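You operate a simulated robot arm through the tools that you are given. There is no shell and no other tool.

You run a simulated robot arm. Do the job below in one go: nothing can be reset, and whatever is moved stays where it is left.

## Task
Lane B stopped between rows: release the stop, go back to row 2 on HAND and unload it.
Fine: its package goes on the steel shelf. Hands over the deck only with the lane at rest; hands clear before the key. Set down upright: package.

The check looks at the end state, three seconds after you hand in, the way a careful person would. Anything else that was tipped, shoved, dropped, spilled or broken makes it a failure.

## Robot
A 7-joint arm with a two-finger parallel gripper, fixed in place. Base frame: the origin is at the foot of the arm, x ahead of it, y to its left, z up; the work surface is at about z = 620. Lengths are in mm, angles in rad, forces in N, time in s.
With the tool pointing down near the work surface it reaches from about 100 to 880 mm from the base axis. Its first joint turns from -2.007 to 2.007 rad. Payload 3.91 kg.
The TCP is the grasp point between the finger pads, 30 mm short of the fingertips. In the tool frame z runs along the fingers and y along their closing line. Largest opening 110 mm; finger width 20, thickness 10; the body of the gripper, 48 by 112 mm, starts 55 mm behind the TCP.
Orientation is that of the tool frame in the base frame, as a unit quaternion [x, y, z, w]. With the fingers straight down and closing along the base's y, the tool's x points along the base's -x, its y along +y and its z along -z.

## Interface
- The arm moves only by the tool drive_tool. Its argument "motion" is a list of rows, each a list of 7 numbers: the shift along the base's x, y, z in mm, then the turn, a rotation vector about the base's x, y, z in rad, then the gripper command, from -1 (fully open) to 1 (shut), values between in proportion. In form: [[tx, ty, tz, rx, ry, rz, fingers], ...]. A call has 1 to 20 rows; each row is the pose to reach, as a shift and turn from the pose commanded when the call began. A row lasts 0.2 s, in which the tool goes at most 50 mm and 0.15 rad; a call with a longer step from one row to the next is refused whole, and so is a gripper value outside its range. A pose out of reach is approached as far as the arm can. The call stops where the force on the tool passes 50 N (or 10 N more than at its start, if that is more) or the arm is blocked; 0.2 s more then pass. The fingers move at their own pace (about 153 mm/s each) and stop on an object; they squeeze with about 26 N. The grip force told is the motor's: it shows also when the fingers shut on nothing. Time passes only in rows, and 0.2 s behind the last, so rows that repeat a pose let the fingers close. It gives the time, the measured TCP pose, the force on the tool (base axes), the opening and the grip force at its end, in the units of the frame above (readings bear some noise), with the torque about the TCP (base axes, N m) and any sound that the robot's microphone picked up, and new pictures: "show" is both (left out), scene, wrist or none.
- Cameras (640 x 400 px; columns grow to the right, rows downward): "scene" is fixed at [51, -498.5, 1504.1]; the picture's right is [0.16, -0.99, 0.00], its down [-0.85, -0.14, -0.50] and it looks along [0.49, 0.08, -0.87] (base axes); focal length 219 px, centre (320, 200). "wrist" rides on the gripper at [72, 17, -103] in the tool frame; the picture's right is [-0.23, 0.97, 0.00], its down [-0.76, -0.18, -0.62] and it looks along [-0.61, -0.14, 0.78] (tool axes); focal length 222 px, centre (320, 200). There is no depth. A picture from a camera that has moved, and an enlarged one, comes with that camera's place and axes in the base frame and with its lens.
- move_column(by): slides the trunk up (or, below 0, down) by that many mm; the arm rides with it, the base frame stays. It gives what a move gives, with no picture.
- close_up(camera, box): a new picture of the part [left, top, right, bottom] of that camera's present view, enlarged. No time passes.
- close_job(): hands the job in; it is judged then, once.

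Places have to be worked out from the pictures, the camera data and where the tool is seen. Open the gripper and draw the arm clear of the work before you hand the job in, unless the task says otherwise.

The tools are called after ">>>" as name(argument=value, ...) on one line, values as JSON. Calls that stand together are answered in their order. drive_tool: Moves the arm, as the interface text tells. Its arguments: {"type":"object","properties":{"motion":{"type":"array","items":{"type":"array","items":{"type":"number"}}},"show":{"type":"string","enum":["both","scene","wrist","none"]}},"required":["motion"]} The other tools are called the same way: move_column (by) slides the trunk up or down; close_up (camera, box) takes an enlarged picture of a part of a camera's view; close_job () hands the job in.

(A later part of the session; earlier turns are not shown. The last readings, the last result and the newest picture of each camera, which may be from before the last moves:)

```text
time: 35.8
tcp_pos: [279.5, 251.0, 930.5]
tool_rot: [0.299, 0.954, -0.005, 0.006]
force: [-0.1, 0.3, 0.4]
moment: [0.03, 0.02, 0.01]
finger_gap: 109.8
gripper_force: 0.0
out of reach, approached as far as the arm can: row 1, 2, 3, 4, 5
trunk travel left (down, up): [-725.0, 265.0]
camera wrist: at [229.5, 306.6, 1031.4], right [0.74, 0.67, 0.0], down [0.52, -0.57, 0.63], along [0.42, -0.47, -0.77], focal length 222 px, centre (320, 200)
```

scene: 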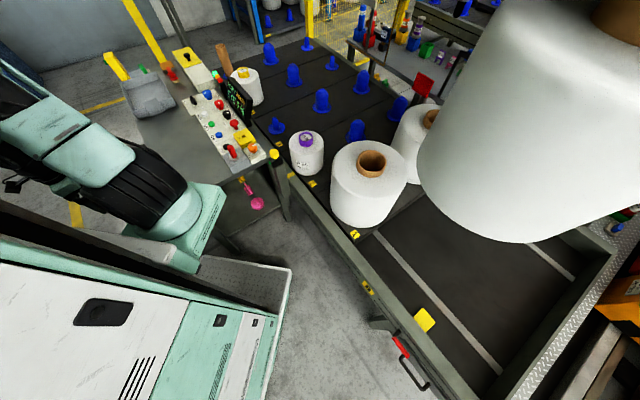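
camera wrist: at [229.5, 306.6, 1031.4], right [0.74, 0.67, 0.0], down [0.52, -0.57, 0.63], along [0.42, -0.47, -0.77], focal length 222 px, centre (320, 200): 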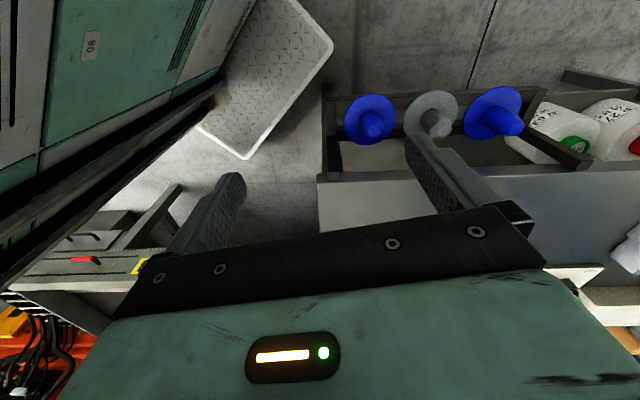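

Now I see the rack between the robot and table with discs and packages, plus the checker-plate tray. I'll enlarge those parts.

>>> close_up(camera="wrist", box=[300, 60, 640, 280])

>>> close_up(camera="wrist", box=[160, 0, 400, 200])

>>> close_up(camera="wrist", box=[500, 60, 640, 180])

```text
1.82 times, centred on (470, 170) of wrist
camera zoom: at [229.5, 306.6, 1031.4], right [0.74, 0.67, 0.0], down [0.52, -0.57, 0.63], along [0.42, -0.47, -0.77], focal length 404 px, centre (47, 254)
```

zoom: 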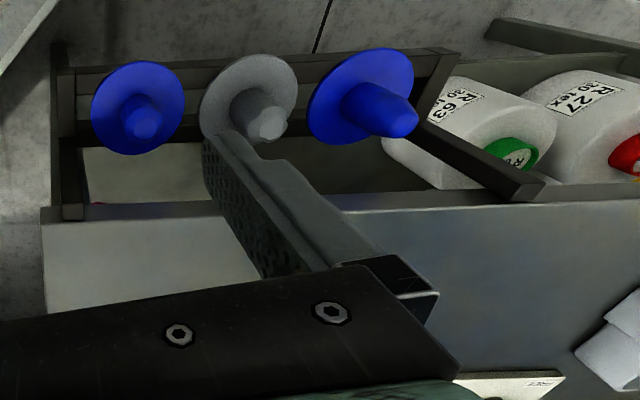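

```text
2.00 times, centred on (280, 100) of wrist
camera zoom: at [229.5, 306.6, 1031.4], right [0.74, 0.67, 0.0], down [0.52, -0.57, 0.63], along [0.42, -0.47, -0.77], focal length 444 px, centre (400, 400)
```

zoom: 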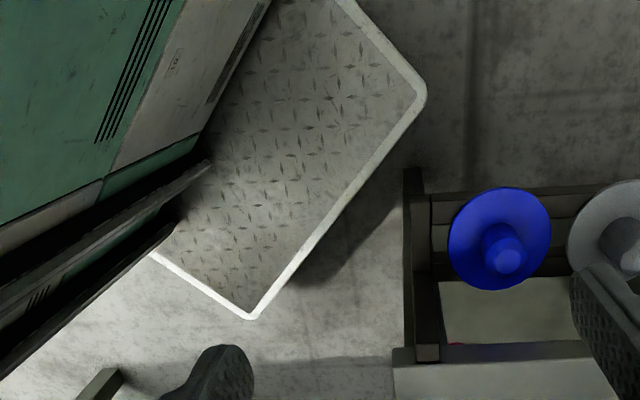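

```text
3.33 times, centred on (570, 120) of wrist
camera zoom: at [229.5, 306.6, 1031.4], right [0.74, 0.67, 0.0], down [0.52, -0.57, 0.63], along [0.42, -0.47, -0.77], focal length 740 px, centre (-513, 467)
```

zoom: 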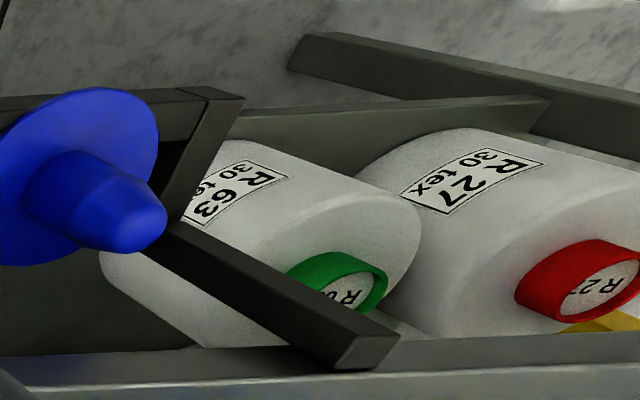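

R 63 and R 27 are both 30 tex, like R 45, and stand upright on the lower shelf, which hints that this is where the fine yarn goes. I'll take a lower look along and under the table from the open floor between table and lane.

>>> drive_tool(motion=[[20, -20, 20, 0, 0, 0.13, -1], [50, -50, 30, 0, 0, 0.26, -1], [80, -80, 30, 0, 0, 0.39, -1], [110, -110, 30, 0, 0, 0.52, -1], [135, -145, 20, 0, 0, 0.65, -1], [150, -185, 10, 0, 0, 0.78, -1], [155, -225, 0, 0, 0, 0.91, -1], [150, -262, -20, 0, 0, 1.04, -1], [140, -295, -45, 0, 0, 1.17, -1], [125, -325, -75, 0, 0, 1.3, -1], [110, -345, -110, 0, 0, 1.43, -1], [95, -360, -150, 0, 0, 1.56, -1]])

```text
time: 38.4
tcp_pos: [402.7, -96.9, 730.8]
tool_rot: [-0.481, 0.877, -0.001, 0.0]
force: [0.7, -0.1, 0.7]
moment: [0.02, -0.01, 0.02]
finger_gap: 110.0
gripper_force: 0.0
out of reach, approached as far as the arm can: row 6, 7, 8, 9, 10, 11, 12
trunk travel left (down, up): [-725.0, 265.0]
camera wrist: at [349.9, -149.3, 833.8], right [-0.7, 0.72, 0.0], down [0.56, 0.55, 0.62], along [0.45, 0.44, -0.78], focal length 222 px, centre (320, 200)
```

scene: 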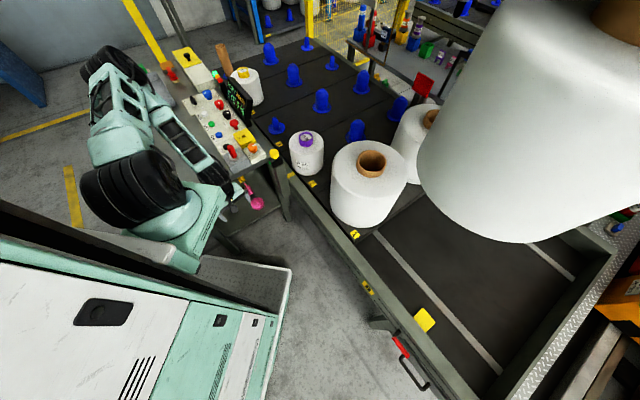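
wrist: 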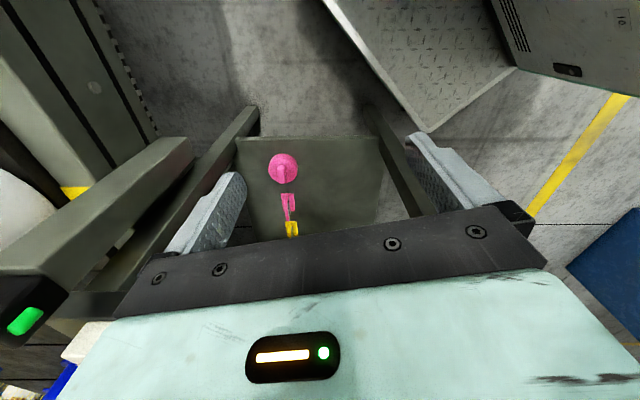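

The lower shelf is visible below with the pink items. I'll tilt the hand up about 0.55 rad in place to look further along under the table.

>>> drive_tool(motion=[[0, 0, 0, 0.1, -0.1, 0, -1], [0, 0, 0, 0.2, -0.2, 0, -1], [0, 0, 0, 0.3, -0.3, 0, -1], [0, 0, 0, 0.39, -0.39, 0, -1]], show="wrist")

>>> close_up(camera="wrist", box=[160, 0, 480, 220])

```text
time: 39.4
tcp_pos: [406.6, -101.0, 722.0]
tool_rot: [-0.461, 0.844, 0.077, 0.262]
force: [0.4, 0.1, -0.5]
moment: [-0.03, -0.03, -0.01]
finger_gap: 110.3
gripper_force: 0.1
out of reach, approached as far as the arm can: row 1, 2, 3, 4
trunk travel left (down, up): [-725.0, 265.0]
camera wrist: at [323.7, -182.1, 770.3], right [-0.7, 0.71, 0.01], down [0.25, 0.23, 0.94], along [0.67, 0.66, -0.34], focal length 222 px, centre (320, 200)
```

wrist: 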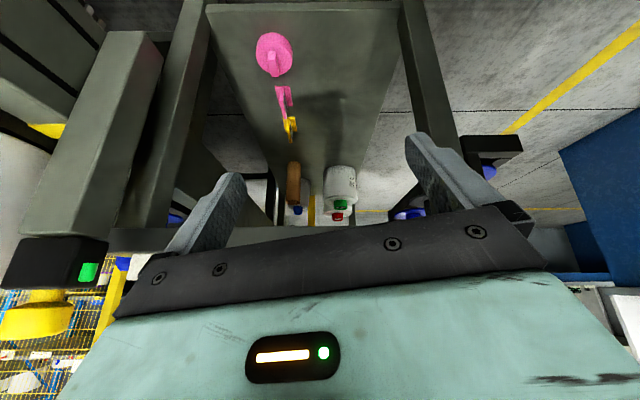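

```text
1.82 times, centred on (320, 110) of wrist
camera zoom: at [323.7, -182.1, 770.3], right [-0.7, 0.71, 0.01], down [0.25, 0.23, 0.94], along [0.67, 0.66, -0.34], focal length 404 px, centre (320, 364)
```

zoom: 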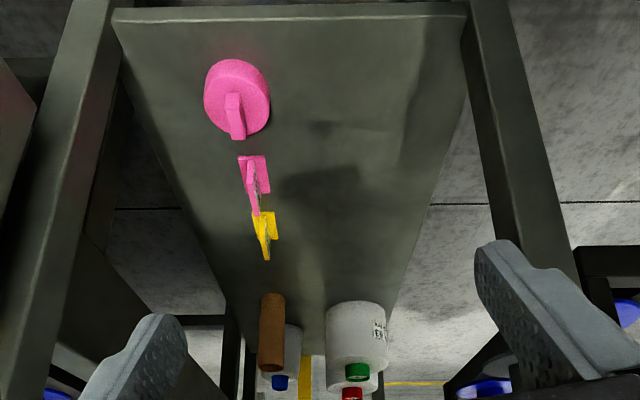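

The lower shelf runs under the whole table (around z 270-290), with R 63 (top near z 430) at its far end. Before deciding I want a wider horizontal look, so I'll go back up with the hand level and then tilt it at a safe height.

>>> drive_tool(motion=[[0, 0, 45, 0, 0, 0, -1], [0, 0, 90, 0, 0, 0, -1], [0, 0, 135, 0, 0, 0, -1], [10, 10, 180, 0, 0, -0.13, -1], [20, 20, 225, 0, 0, -0.26, -1], [30, 30, 270, 0, 0, -0.39, -1], [40, 40, 310, 0, 0, -0.52, -1], [50, 50, 350, 0, 0, -0.65, -1], [50, 60, 390, 0, 0, -0.78, -1], [50, 70, 420, 0, 0, -0.91, -1]])

```text
time: 41.5
tcp_pos: [511.3, -22.8, 1160.4]
tool_rot: [-0.034, 0.964, 0.162, 0.21]
force: [-0.6, 0.5, 0.0]
moment: [-0.01, 0.0, -0.02]
finger_gap: 110.1
gripper_force: 0.1
out of reach, approached as far as the arm can: row 1, 2, 3, 4, 5, 6, 7, 8, 9, 10
trunk travel left (down, up): [-725.0, 265.0]
stopped in row 10: the arm was blocked; the commanded pose is now the measured one
camera wrist: at [401.5, -40.4, 1223.3], right [0.08, 0.92, 0.39], down [0.47, -0.37, 0.8], along [0.88, 0.12, -0.46], focal length 222 px, centre (320, 200)
```

scene: 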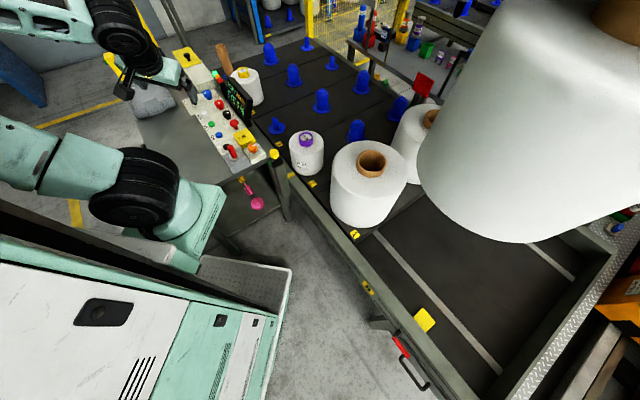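
wrist: 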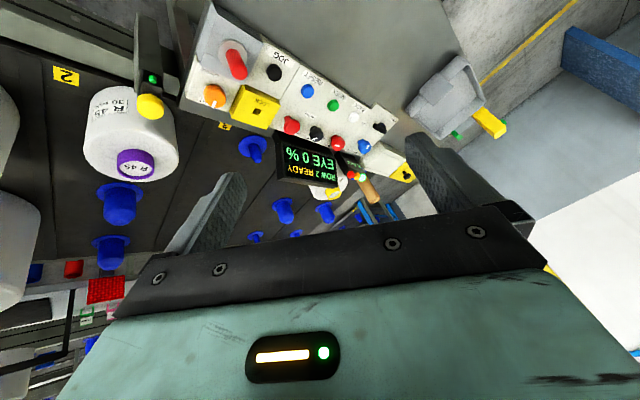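

The arm met a joint limit in that tilted posture; forces are near zero and nothing was touched. I'll bring the tool back to straight down.

>>> drive_tool(motion=[[-5, 0, 0, -0.08, 0.105, -0.017, -1], [-10, 0, 0, -0.163, 0.211, -0.034, -1], [-15, 0, 0, -0.245, 0.317, -0.051, -1], [-20, 0, 0, -0.326, 0.4225, -0.068, -1]], show="wrist")

>>> close_up(camera="wrist", box=[320, 0, 640, 200])

```text
time: 42.0
tcp_pos: [501.9, -21.9, 1166.1]
tool_rot: [-0.015, 0.977, 0.183, 0.107]
force: [0.4, -0.1, -0.5]
moment: [0.0, -0.05, 0.01]
finger_gap: 109.7
gripper_force: 0.0
trunk travel left (down, up): [-725.0, 265.0]
stopped in row 2: the arm was blocked; the commanded pose is now the measured one
camera wrist: at [408.3, -42.4, 1250.2], right [0.16, 0.91, 0.39], down [0.63, -0.4, 0.67], along [0.76, 0.14, -0.63], focal length 222 px, centre (320, 200)
```

wrist: 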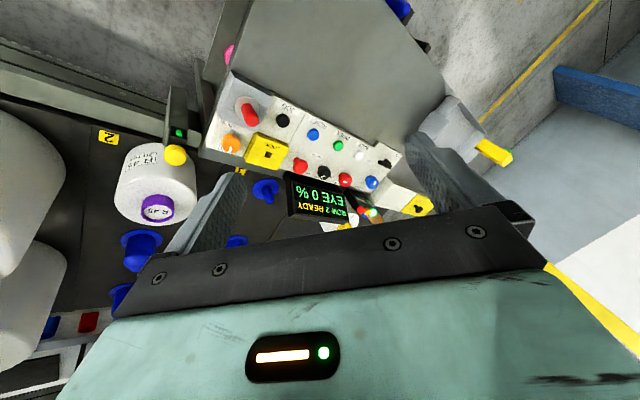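

```text
2.00 times, centred on (480, 100) of wrist
camera zoom: at [408.3, -42.4, 1250.2], right [0.16, 0.91, 0.39], down [0.63, -0.4, 0.67], along [0.76, 0.14, -0.63], focal length 444 px, centre (0, 400)
```

zoom: 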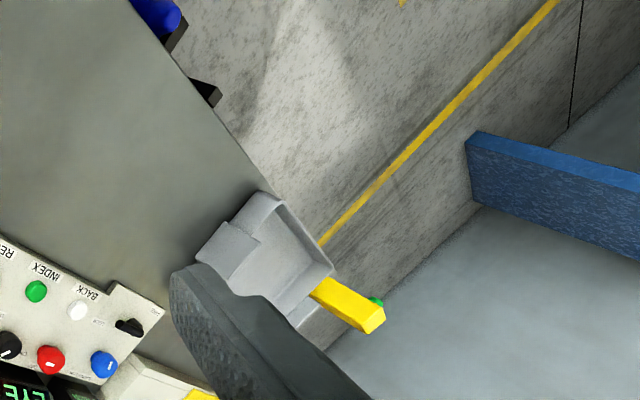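

Blocked again by a limit of the arm itself. I'll move outward and lower to a roomier posture while levelling in smaller steps.

>>> drive_tool(motion=[[30, 0, -10, 0, 0, 0, -1], [60, 0, -20, -0.03, 0.02, 0, -1], [90, 0, -30, -0.09, 0.05, -0.01, -1], [110, 0, -40, -0.17, 0.1, -0.015, -1], [125, 0, -50, -0.25, 0.145, -0.02, -1], [130, 0, -55, -0.32, 0.19, -0.025, -1], [130, 0, -60, -0.37, 0.2165, -0.03, -1]])

```text
time: 43.6
tcp_pos: [631.2, -20.6, 1106.0]
tool_rot: [-0.002, 1.0, -0.007, -0.001]
force: [1.1, -0.2, 0.5]
moment: [-0.02, 0.01, 0.02]
finger_gap: 109.8
gripper_force: 0.1
trunk travel left (down, up): [-725.0, 265.0]
camera wrist: at [558.8, -3.7, 1208.4], right [0.22, 0.97, -0.01], down [0.76, -0.17, 0.63], along [0.61, -0.15, -0.78], focal length 222 px, centre (320, 200)
```

scene: 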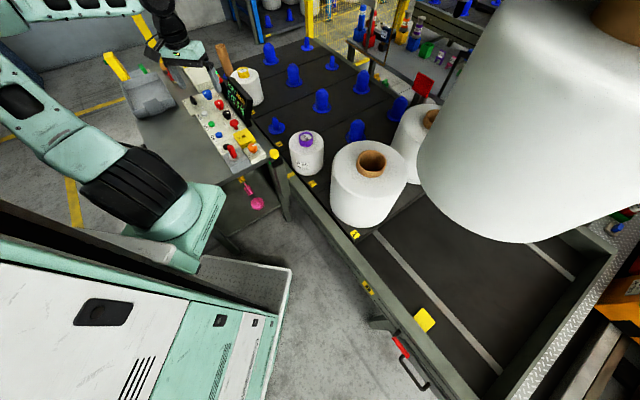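
wrist: 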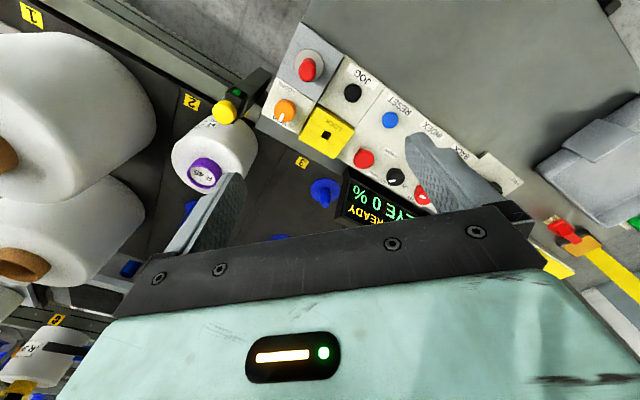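

The tool is vertical again. I'll compare the table top and lower shelf surfaces closely, as the shelf's identity decides everything.

>>> close_up(camera="wrist", box=[280, 0, 640, 210])

>>> close_up(camera="scene", box=[180, 120, 300, 230])

>>> close_up(camera="scene", box=[80, 30, 240, 140])

>>> close_up(camera="wrist", box=[0, 230, 160, 400])

```text
1.78 times, centred on (460, 105) of wrist
camera zoom: at [558.8, -3.7, 1208.4], right [0.22, 0.97, -0.01], down [0.76, -0.17, 0.63], along [0.61, -0.15, -0.78], focal length 395 px, centre (71, 369)
```

zoom: 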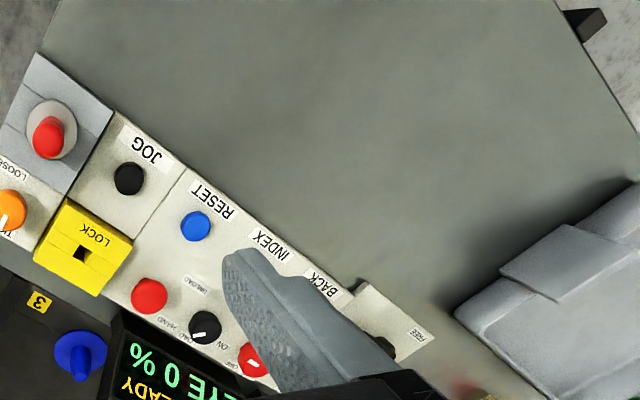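

```text
3.64 times, centred on (240, 175) of scene
camera zoom: at [51.0, -498.5, 1504.1], right [0.16, -0.99, 0.0], down [-0.85, -0.14, -0.5], along [0.49, 0.08, -0.87], focal length 798 px, centre (611, 291)
```

zoom: 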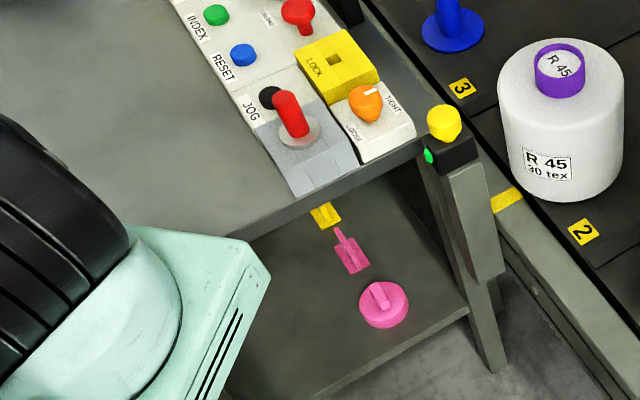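

```text
3.64 times, centred on (160, 85) of scene
camera zoom: at [51.0, -498.5, 1504.1], right [0.16, -0.99, 0.0], down [-0.85, -0.14, -0.5], along [0.49, 0.08, -0.87], focal length 798 px, centre (902, 618)
```

zoom: 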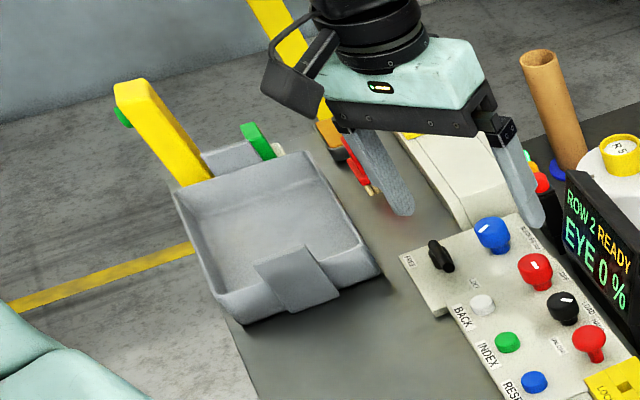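

```text
2.35 times, centred on (80, 315) of wrist
camera zoom: at [558.8, -3.7, 1208.4], right [0.22, 0.97, -0.01], down [0.76, -0.17, 0.63], along [0.61, -0.15, -0.78], focal length 523 px, centre (885, -71)
```

zoom: 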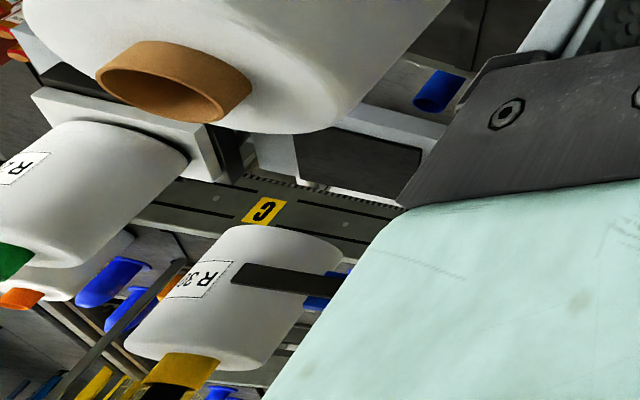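

Both surfaces look like steel, and the table top has a large free area. To rule out another shelf, I'll check the one region not yet seen, right-rear of the robot, turning the hand while staying off the deck and below the big package.

>>> drive_tool(motion=[[-15, -40, -8, 0, 0, -0.13, -1], [-30, -80, -16, 0, 0, -0.26, -1], [-45, -120, -24, 0, 0, -0.39, -1], [-60, -160, -32, 0, 0, -0.52, -1], [-75, -200, -40, 0, 0, -0.65, -1], [-90, -235, -48, 0, 0, -0.78, -1], [-105, -265, -56, 0, 0, -0.91, -1], [-120, -290, -64, 0, 0, -1.04, -1], [-130, -305, -70, 0, 0, -1.17, -1], [-135, -315, -75, 0, 0, -1.3, -1], [-140, -320, -80, 0, 0, -1.43, -1], [-140, -320, -80, 0, 0, -1.56, -1], [-140, -320, -80, 0, 0, -1.69, -1], [-140, -320, -80, 0, 0, -1.82, -1]])

```text
time: 46.6
tcp_pos: [491.8, -341.5, 1026.4]
tool_rot: [0.789, 0.614, -0.004, -0.003]
force: [-0.2, -0.2, 0.0]
moment: [0.01, -0.06, -0.01]
finger_gap: 110.3
gripper_force: 0.1
trunk travel left (down, up): [-725.0, 265.0]
camera wrist: at [526.8, -275.2, 1129.0], right [0.89, -0.46, -0.01], down [-0.35, -0.7, 0.63], along [-0.29, -0.55, -0.78], focal length 222 px, centre (320, 200)
```

scene: 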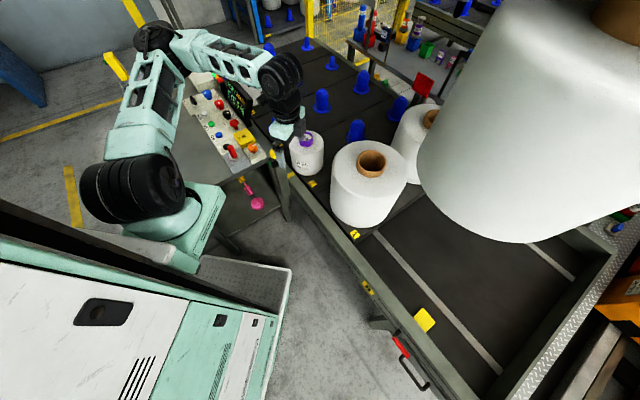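
wrist: 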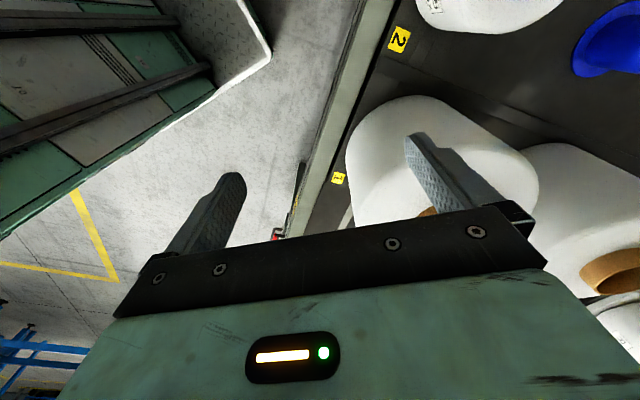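

The right-rear holds only floor and the robot's cart, so the two-tier steel unit beside the lane is the steel shelf, and its open top is the place to set down. Next I turn the hand back and look at R 45, which I judge to be near (745, -322) with its top around z 795.

>>> drive_tool(motion=[[15, 0, 0, 0, 0, 0.13, -1], [30, 0, 0, 0, 0, 0.26, -1], [45, 0, 0, 0, 0, 0.39, -1], [60, 0, 0, 0, 0, 0.52, -1], [75, 0, 0, 0, 0, 0.65, -1], [90, 0, 0, 0, 0, 0.78, -1], [105, 0, 0, 0, 0, 0.91, -1], [120, 0, 0, 0, 0, 1.04, -1], [135, 0, -5, 0, 0, 1.17, -1], [150, 0, -10, 0, 0, 1.3, -1], [165, 0, -15, 0, 0, 1.43, -1], [180, 0, -20, 0, 0, 1.56, -1], [190, 0, -20, 0, 0, 1.69, -1], [200, 0, -20, 0, 0, 1.82, -1]])

>>> close_up(camera="wrist", box=[220, 40, 460, 220])

>>> close_up(camera="scene", box=[220, 80, 360, 200])

```text
time: 49.6
tcp_pos: [691.3, -341.7, 1006.6]
tool_rot: [-0.003, 1.0, -0.006, 0.002]
force: [-0.1, -0.4, -0.2]
moment: [-0.01, 0.02, 0.02]
finger_gap: 110.0
gripper_force: 0.0
trunk travel left (down, up): [-725.0, 265.0]
camera wrist: at [619.1, -323.5, 1108.5], right [0.22, 0.97, -0.01], down [0.76, -0.17, 0.63], along [0.61, -0.15, -0.78], focal length 222 px, centre (320, 200)
```

scene: 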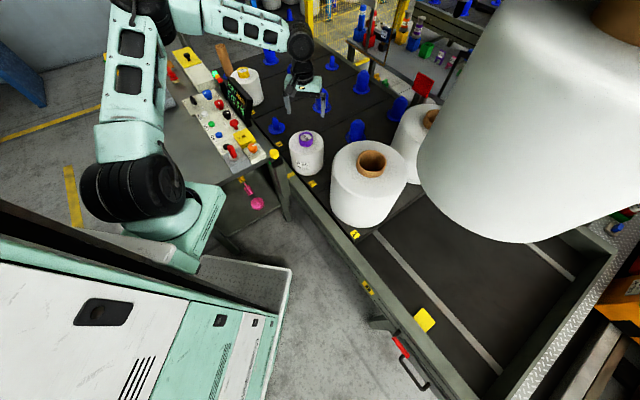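
wrist: 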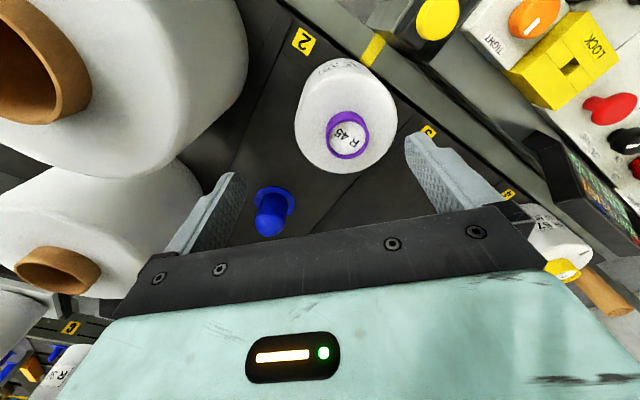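

```text
2.22 times, centred on (340, 130) of wrist
camera zoom: at [619.1, -323.5, 1108.5], right [0.22, 0.97, -0.01], down [0.76, -0.17, 0.63], along [0.61, -0.15, -0.78], focal length 494 px, centre (276, 356)
```

zoom: 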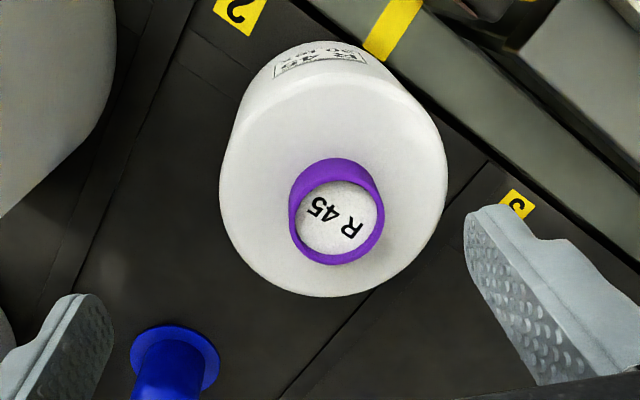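

```text
3.33 times, centred on (290, 140) of scene
camera zoom: at [51.0, -498.5, 1504.1], right [0.16, -0.99, 0.0], down [-0.85, -0.14, -0.5], along [0.49, 0.08, -0.87], focal length 731 px, centre (420, 400)
```

zoom: 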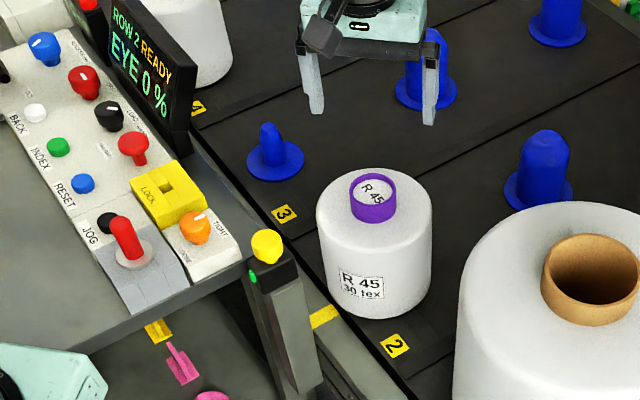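

The core ring is about 62 mm across with its top at about (761, -316, 790), standing some 25 mm proud of the yarn. The display still reads ROW 2 READY, so the lane is at rest. I'll move over the core, fingers opened to 90 mm, and check alignment at z 850.

>>> drive_tool(motion=[[35, 13, -20, 0, 0, 0, -0.64], [70, 26, -50, 0, 0, 0, -0.64], [70, 26, -100, 0, 0, 0, -0.64], [70, 26, -150, 0, 0, 0, -0.64], [70, 26, -156, 0, 0, 0, -0.64]])

>>> close_up(camera="wrist", box=[220, 60, 420, 210])

>>> close_up(camera="scene", box=[220, 80, 360, 200])

```text
time: 50.9
tcp_pos: [761.3, -315.9, 849.2]
tool_rot: [-0.002, 1.0, -0.007, 0.001]
force: [-0.5, 0.3, -0.8]
moment: [0.0, -0.03, 0.01]
finger_gap: 90.4
gripper_force: 0.2
trunk travel left (down, up): [-725.0, 265.0]
camera wrist: at [688.9, -297.2, 952.5], right [0.22, 0.97, -0.01], down [0.76, -0.17, 0.63], along [0.61, -0.15, -0.78], focal length 222 px, centre (320, 200)
```

scene: 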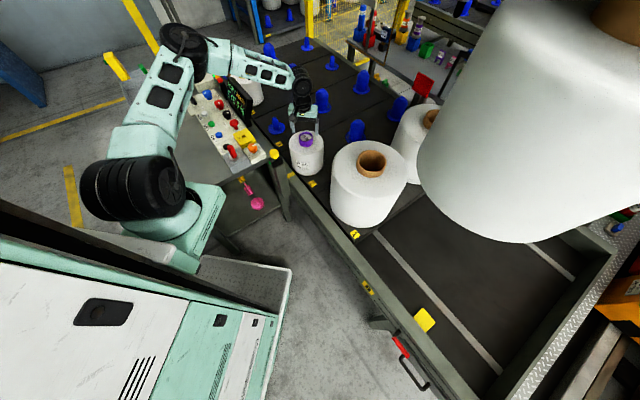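
wrist: 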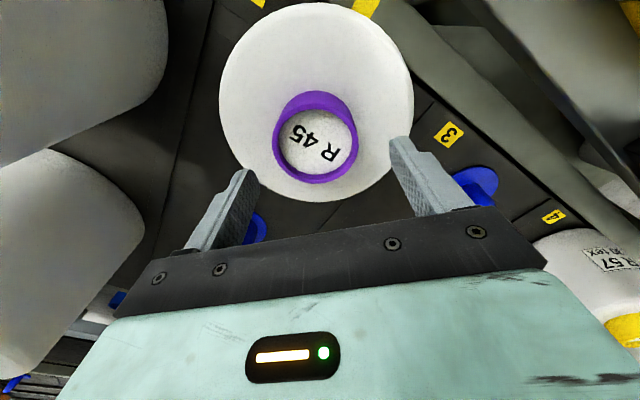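

```text
2.67 times, centred on (320, 135) of wrist
camera zoom: at [688.9, -297.2, 952.5], right [0.22, 0.97, -0.01], down [0.76, -0.17, 0.63], along [0.61, -0.15, -0.78], focal length 592 px, centre (320, 373)
```

zoom: 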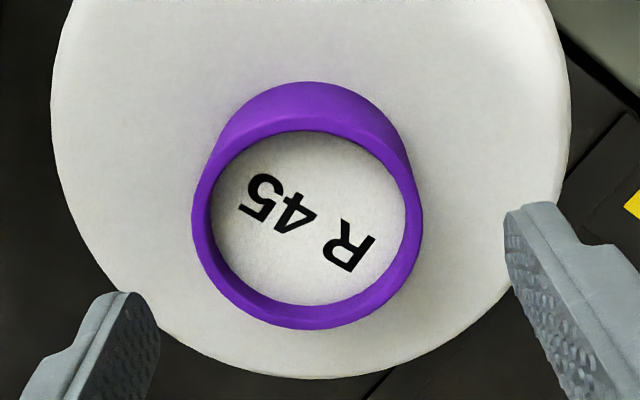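

```text
3.33 times, centred on (290, 140) of scene
camera zoom: at [51.0, -498.5, 1504.1], right [0.16, -0.99, 0.0], down [-0.85, -0.14, -0.5], along [0.49, 0.08, -0.87], focal length 731 px, centre (420, 400)
```

zoom: 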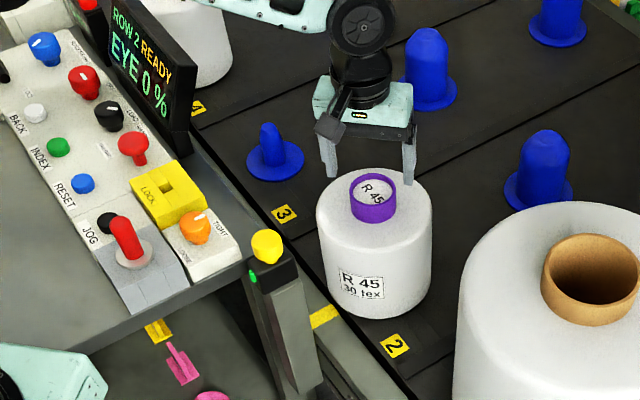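

The ring centre resolves to about (761.5, -318), outer diameter about 66 mm, inside the 90 mm opening. I'll lower to z 801 (tips around 771, just above the yarn face) and close on the core.

>>> drive_tool(motion=[[0.5, -2, -20, 0, 0, 0, -0.64], [0.5, -2, -38, 0, 0, 0, -0.64], [0.5, -2, -48, 0, 0, 0, -0.64], [0.5, -2, -48, 0, 0, 0, -0.3], [0.5, -2, -48, 0, 0, 0, 0], [0.5, -2, -48, 0, 0, 0, 0.3], [0.5, -2, -48, 0, 0, 0, 0.3]])

>>> close_up(camera="wrist", box=[220, 60, 420, 210])

>>> close_up(camera="scene", box=[220, 80, 360, 200])

```text
time: 52.5
tcp_pos: [762.1, -316.6, 805.3]
tool_rot: [-0.002, 1.0, -0.007, 0.003]
force: [4.6, 11.2, 44.6]
moment: [2.71, 0.24, -0.03]
finger_gap: 72.9
gripper_force: 25.5
trunk travel left (down, up): [-725.0, 265.0]
camera wrist: at [689.7, -298.5, 907.4], right [0.22, 0.97, -0.01], down [0.76, -0.17, 0.63], along [0.61, -0.15, -0.78], focal length 222 px, centre (320, 200)
```

scene: 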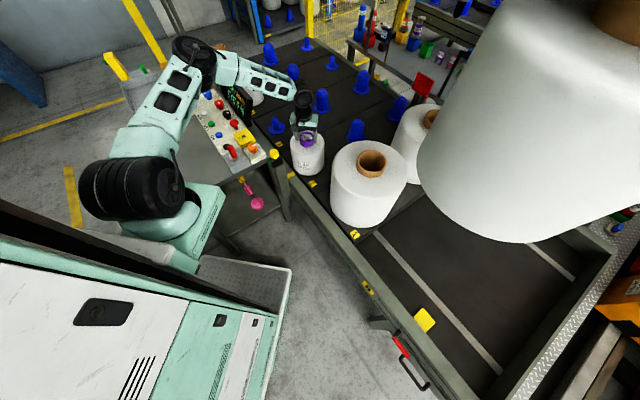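
wrist: 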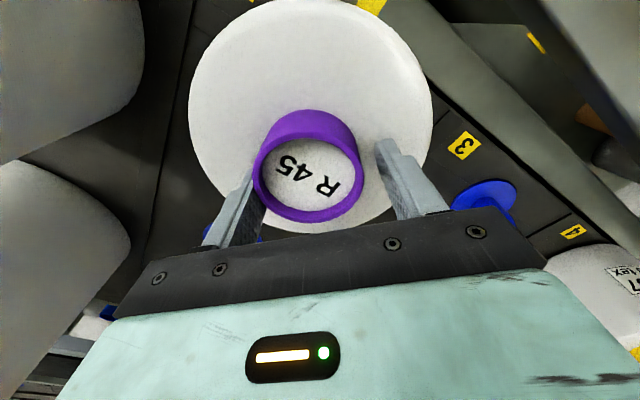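

```text
2.67 times, centred on (320, 135) of wrist
camera zoom: at [689.7, -298.5, 907.4], right [0.22, 0.97, -0.01], down [0.76, -0.17, 0.63], along [0.61, -0.15, -0.78], focal length 592 px, centre (320, 373)
```

zoom: 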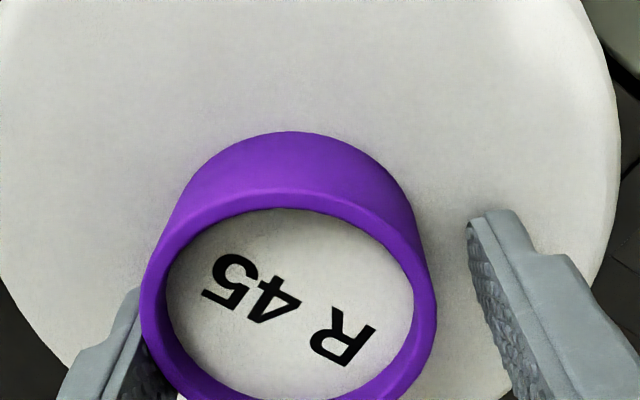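

```text
3.33 times, centred on (290, 140) of scene
camera zoom: at [51.0, -498.5, 1504.1], right [0.16, -0.99, 0.0], down [-0.85, -0.14, -0.5], along [0.49, 0.08, -0.87], focal length 731 px, centre (420, 400)
```

zoom: 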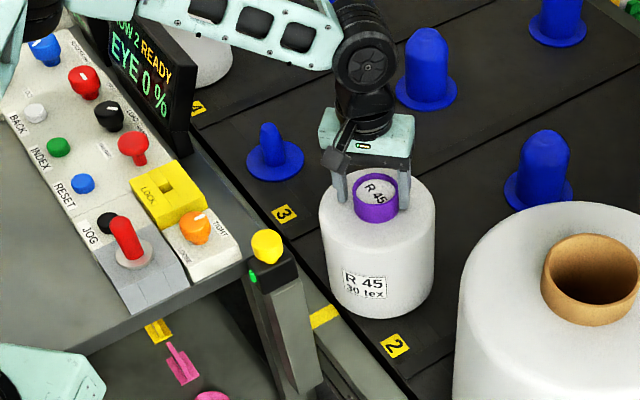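

The tips are pressing on the yarn face (44 N up), so the face is near z 775. One finger touches and friction holds the other. I'll raise about 7 mm to unload, shift 3 mm toward -y and let the fingers close.

>>> drive_tool(motion=[[0, -1, 4, 0, 0, 0, 0], [0, -3, 8, 0, 0, 0, 0], [0, -3, 8, 0, 0, 0, 0.3], [0, -3, 8, 0, 0, 0, 0.3], [0, -3, 8, 0, 0, 0, 0.3]], show="wrist")

>>> close_up(camera="wrist", box=[220, 60, 420, 240])

>>> close_up(camera="scene", box=[260, 100, 350, 190])

```text
time: 53.6
tcp_pos: [761.1, -320.0, 808.2]
tool_rot: [-0.002, 1.0, -0.006, -0.001]
force: [0.0, -0.2, -12.1]
moment: [0.04, -0.05, 0.0]
finger_gap: 62.0
gripper_force: 25.5
trunk travel left (down, up): [-725.0, 265.0]
camera wrist: at [689.6, -302.6, 911.0], right [0.22, 0.97, -0.01], down [0.76, -0.17, 0.63], along [0.61, -0.15, -0.78], focal length 222 px, centre (320, 200)
```

wrist: 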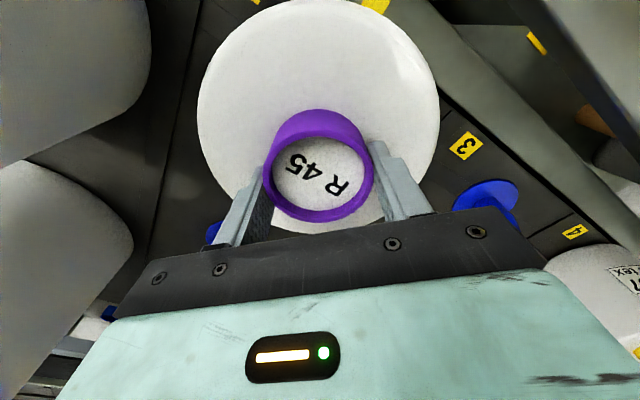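

```text
2.22 times, centred on (320, 150) of wrist
camera zoom: at [689.6, -302.6, 911.0], right [0.22, 0.97, -0.01], down [0.76, -0.17, 0.63], along [0.61, -0.15, -0.78], focal length 494 px, centre (320, 311)
```

zoom: 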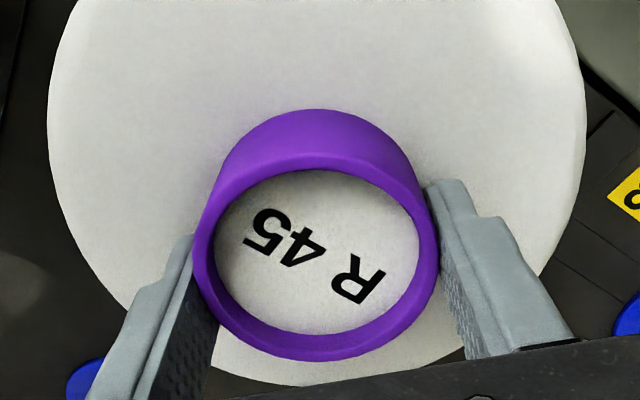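

```text
4.44 times, centred on (305, 145) of scene
camera zoom: at [51.0, -498.5, 1504.1], right [0.16, -0.99, 0.0], down [-0.85, -0.14, -0.5], along [0.49, 0.08, -0.87], focal length 975 px, centre (387, 444)
```

zoom: 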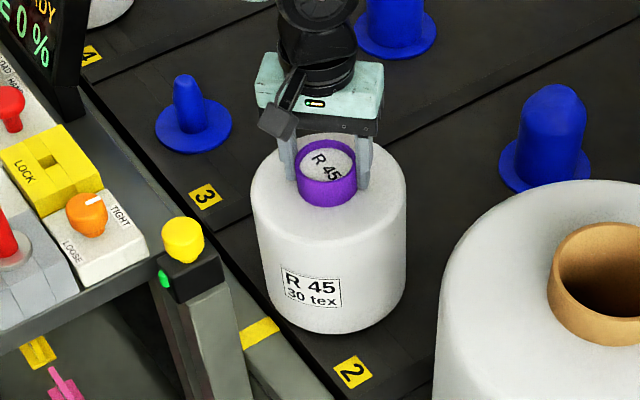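

The core is gripped at 62 mm with a clean reading, and the hand is already carrying about 12 N. I'll lift straight up slowly and check that the package follows.

>>> drive_tool(motion=[[0, 0, 5, 0, 0, 0, 0.5], [0, 0, 10, 0, 0, 0, 0.5], [0, 0, 18, 0, 0, 0, 0.5], [0, 0, 26, 0, 0, 0, 0.5], [0, 0, 34, 0, 0, 0, 0.5], [0, 0, 42, 0, 0, 0, 0.5], [0, 0, 50, 0, 0, 0, 0.5]])

>>> close_up(camera="scene", box=[260, 90, 350, 190])

```text
time: 55.2
tcp_pos: [762.4, -319.5, 860.0]
tool_rot: [-0.002, 1.0, -0.006, 0.001]
force: [0.1, 0.4, -11.6]
moment: [0.07, -0.04, 0.0]
finger_gap: 61.8
gripper_force: 26.3
trunk travel left (down, up): [-725.0, 265.0]
camera wrist: at [689.9, -302.5, 961.9], right [0.22, 0.97, -0.01], down [0.76, -0.17, 0.63], along [0.61, -0.15, -0.78], focal length 222 px, centre (320, 200)
```

scene: 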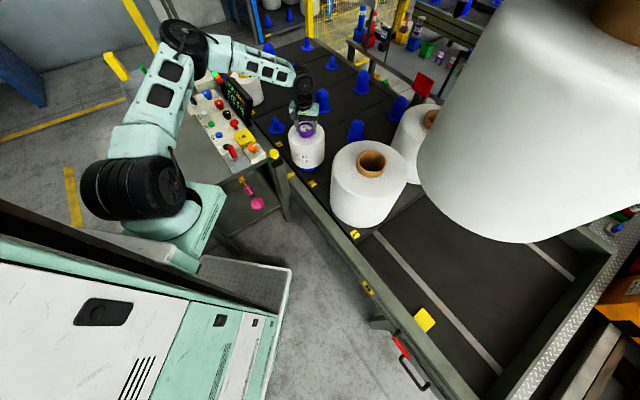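
wrist: 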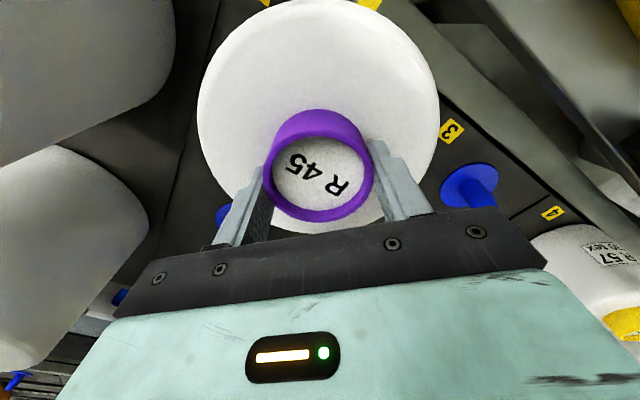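

```text
4.00 times, centred on (305, 140) of scene
camera zoom: at [51.0, -498.5, 1504.1], right [0.16, -0.99, 0.0], down [-0.85, -0.14, -0.5], along [0.49, 0.08, -0.87], focal length 878 px, centre (380, 440)
```

zoom: 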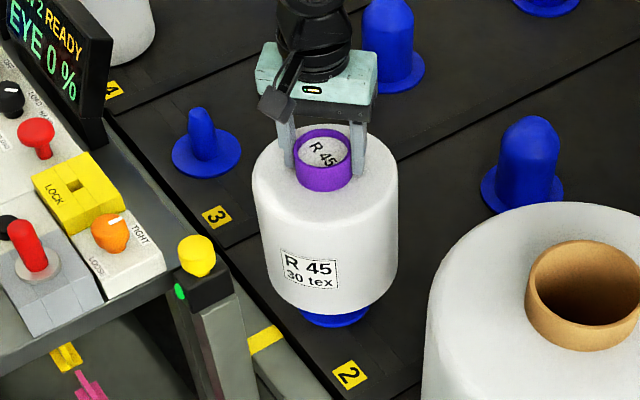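

The package is up 50 mm and follows cleanly at about 11.6 N; the peg flange shows underneath. I'll lift to z 1100, so its base clears the peg, eye, panel and display.

>>> drive_tool(motion=[[0, 0, 20, 0, 0, 0, 0.5], [0, 0, 45, 0, 0, 0, 0.5], [0, 0, 75, 0, 0, 0, 0.5], [0, 0, 105, 0, 0, 0, 0.5], [0, 0, 135, 0, 0, 0, 0.5], [0, 0, 165, 0, 0, 0, 0.5], [0, 0, 195, 0, 0, 0, 0.5], [0, 0, 220, 0, 0, 0, 0.5], [0, 0, 240, 0, 0, 0, 0.5]])

>>> close_up(camera="scene", box=[220, 40, 360, 200])

```text
time: 57.2
tcp_pos: [763.7, -321.2, 1099.6]
tool_rot: [-0.002, 1.0, -0.006, 0.0]
force: [-0.2, -0.3, -11.9]
moment: [0.03, -0.04, -0.02]
finger_gap: 61.8
gripper_force: 25.7
trunk travel left (down, up): [-725.0, 265.0]
camera wrist: at [690.3, -303.2, 1201.9], right [0.22, 0.97, -0.01], down [0.76, -0.17, 0.63], along [0.61, -0.15, -0.78], focal length 222 px, centre (320, 200)
```

scene: 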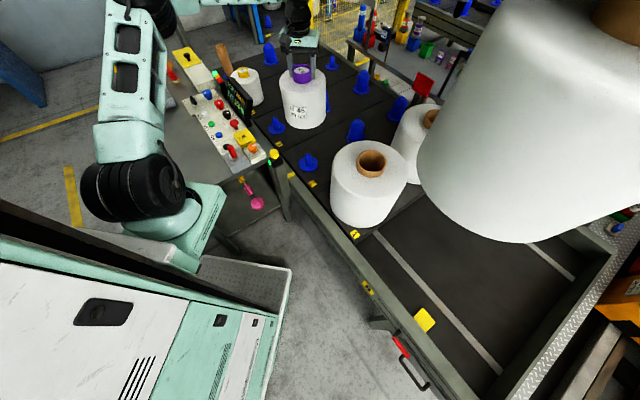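
wrist: 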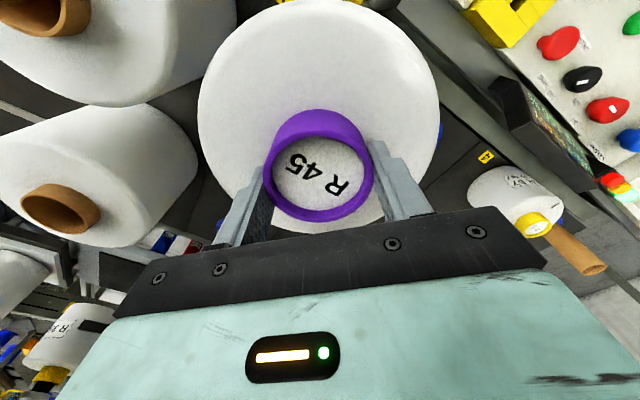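

```text
2.50 times, centred on (290, 120) of scene
camera zoom: at [51.0, -498.5, 1504.1], right [0.16, -0.99, 0.0], down [-0.85, -0.14, -0.5], along [0.49, 0.08, -0.87], focal length 548 px, centre (395, 400)
```

zoom: 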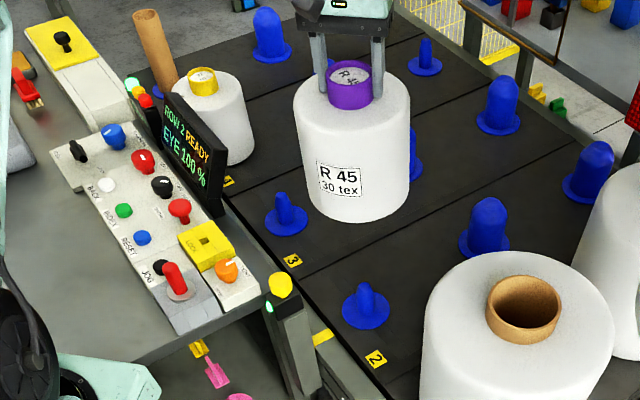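

R 45 hangs free of the peg, the eye reads 100 % and the lane is still READY. I'll carry it at z 1100 over the panel to the free area of the steel top, aiming for about (590, 201), between the robot-side edge and the console.

>>> drive_tool(motion=[[-6, 18, 0, 0, 0, 0, 0.5], [-15, 45, 0, 0, 0, 0, 0.5], [-25, 75, 0, 0, 0, 0, 0.5], [-35, 105, 0, 0, 0, 0, 0.5], [-45, 135, 0, 0, 0, 0, 0.5], [-55, 166, 0, 0, 0, 0, 0.5], [-65, 197, 0, 0, 0, 0, 0.5], [-75, 228, 0, 0, 0, 0, 0.5], [-86, 259, 0, 0, 0, 0, 0.5], [-96, 290, 0, 0, 0, 0, 0.5], [-106, 321, 0, 0, 0, 0, 0.5], [-116, 352, 0, 0, 0, 0, 0.5], [-127, 383, 0, 0, 0, 0, 0.5], [-137, 414, 0, 0, 0, 0, 0.5], [-147, 445, 0, 0, 0, 0, 0.5], [-157, 476, 0, 0, 0, 0, 0.5], [-167, 505, 0, 0, 0, 0, 0.5], [-173, 522, 0, 0, 0, 0, 0.5], [-173, 522, 0, 0, 0, 0, 0.5]])

>>> close_up(camera="scene", box=[120, 40, 300, 200])

```text
time: 61.2
tcp_pos: [600.8, 187.6, 1097.1]
tool_rot: [0.018, 1.0, -0.007, -0.001]
force: [0.7, 0.2, -12.1]
moment: [0.08, -0.07, 0.04]
finger_gap: 61.6
gripper_force: 26.0
trunk travel left (down, up): [-725.0, 265.0]
camera wrist: at [529.6, 208.1, 1200.1], right [0.26, 0.96, -0.01], down [0.76, -0.2, 0.62], along [0.6, -0.17, -0.78], focal length 222 px, centre (320, 200)
```

scene: 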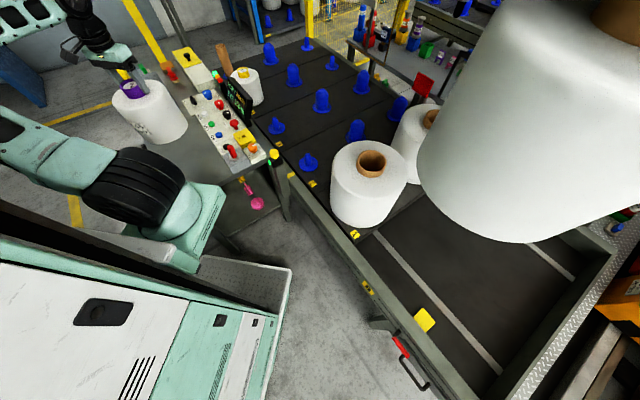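
wrist: 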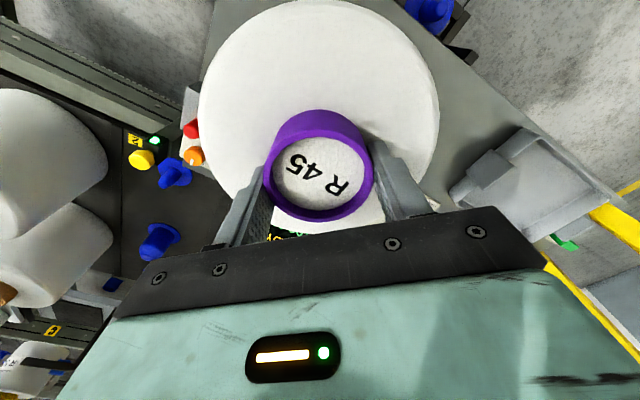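

```text
2.50 times, centred on (210, 120) of scene
camera zoom: at [51.0, -498.5, 1504.1], right [0.16, -0.99, 0.0], down [-0.85, -0.14, -0.5], along [0.49, 0.08, -0.87], focal length 548 px, centre (595, 400)
```

zoom: 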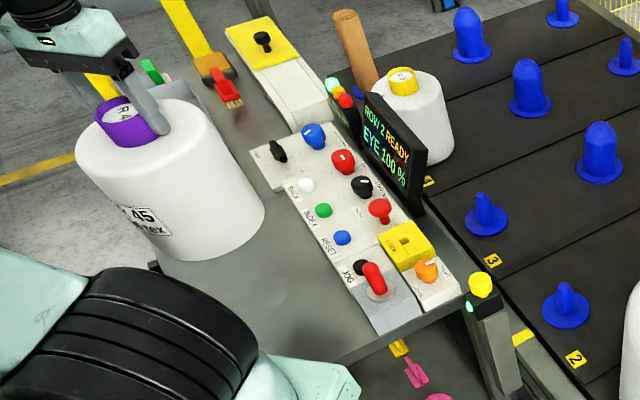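

The package is upright over the table, but the hand is some 15 mm short of the commanded spot. I'll hold a moment, then start down in a first stage.

>>> drive_tool(motion=[[0, 0, 0, 0, 0, 0, 0.5], [0, 0, 0, 0, 0, 0, 0.5], [0, 0, -15, 0, 0, 0, 0.5], [0, 0, -35, 0, 0, 0, 0.5], [0, 0, -60, 0, 0, 0, 0.5], [0, 0, -85, 0, 0, 0, 0.5], [0, 0, -105, 0, 0, 0, 0.5], [0, 0, -120, 0, 0, 0, 0.5], [0, 0, -120, 0, 0, 0, 0.5]])

>>> close_up(camera="scene", box=[120, 40, 300, 200])

```text
time: 63.2
tcp_pos: [589.0, 200.5, 979.7]
tool_rot: [-0.002, 1.0, -0.007, 0.001]
force: [-0.5, -0.3, -10.8]
moment: [0.04, -0.03, -0.04]
finger_gap: 61.7
gripper_force: 25.9
trunk travel left (down, up): [-725.0, 265.0]
camera wrist: at [516.4, 219.3, 1081.6], right [0.22, 0.97, -0.01], down [0.76, -0.17, 0.63], along [0.61, -0.15, -0.78], focal length 222 px, centre (320, 200)
```

scene: 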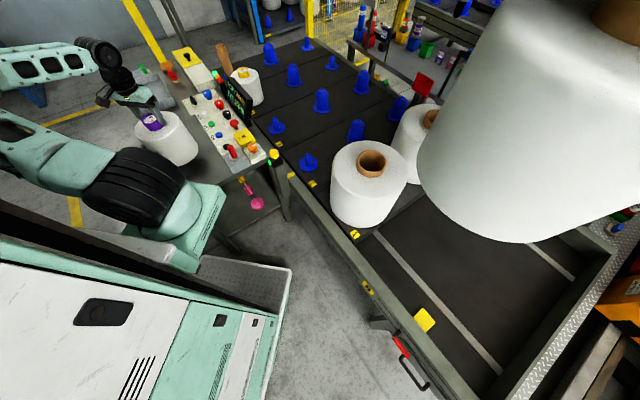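
wrist: 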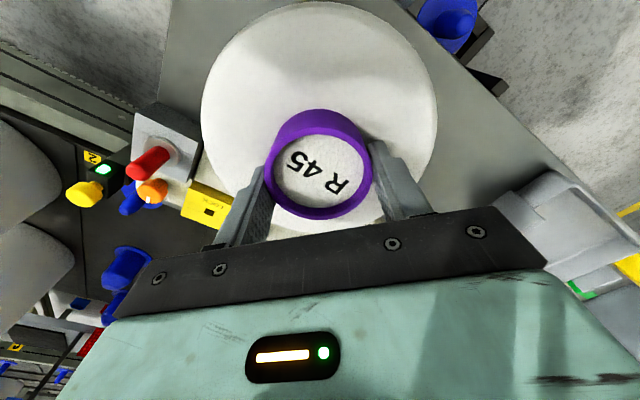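

```text
2.50 times, centred on (210, 120) of scene
camera zoom: at [51.0, -498.5, 1504.1], right [0.16, -0.99, 0.0], down [-0.85, -0.14, -0.5], along [0.49, 0.08, -0.87], focal length 548 px, centre (595, 400)
```

zoom: 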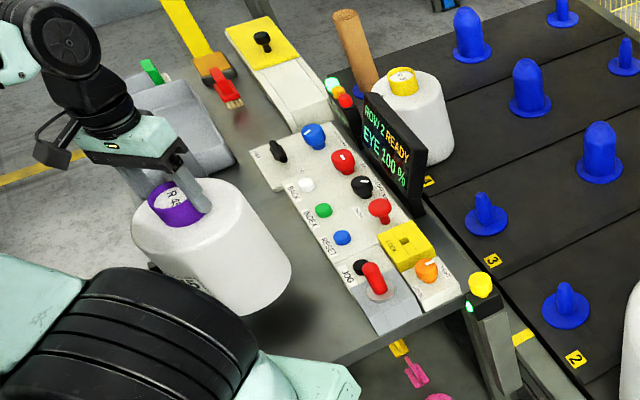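

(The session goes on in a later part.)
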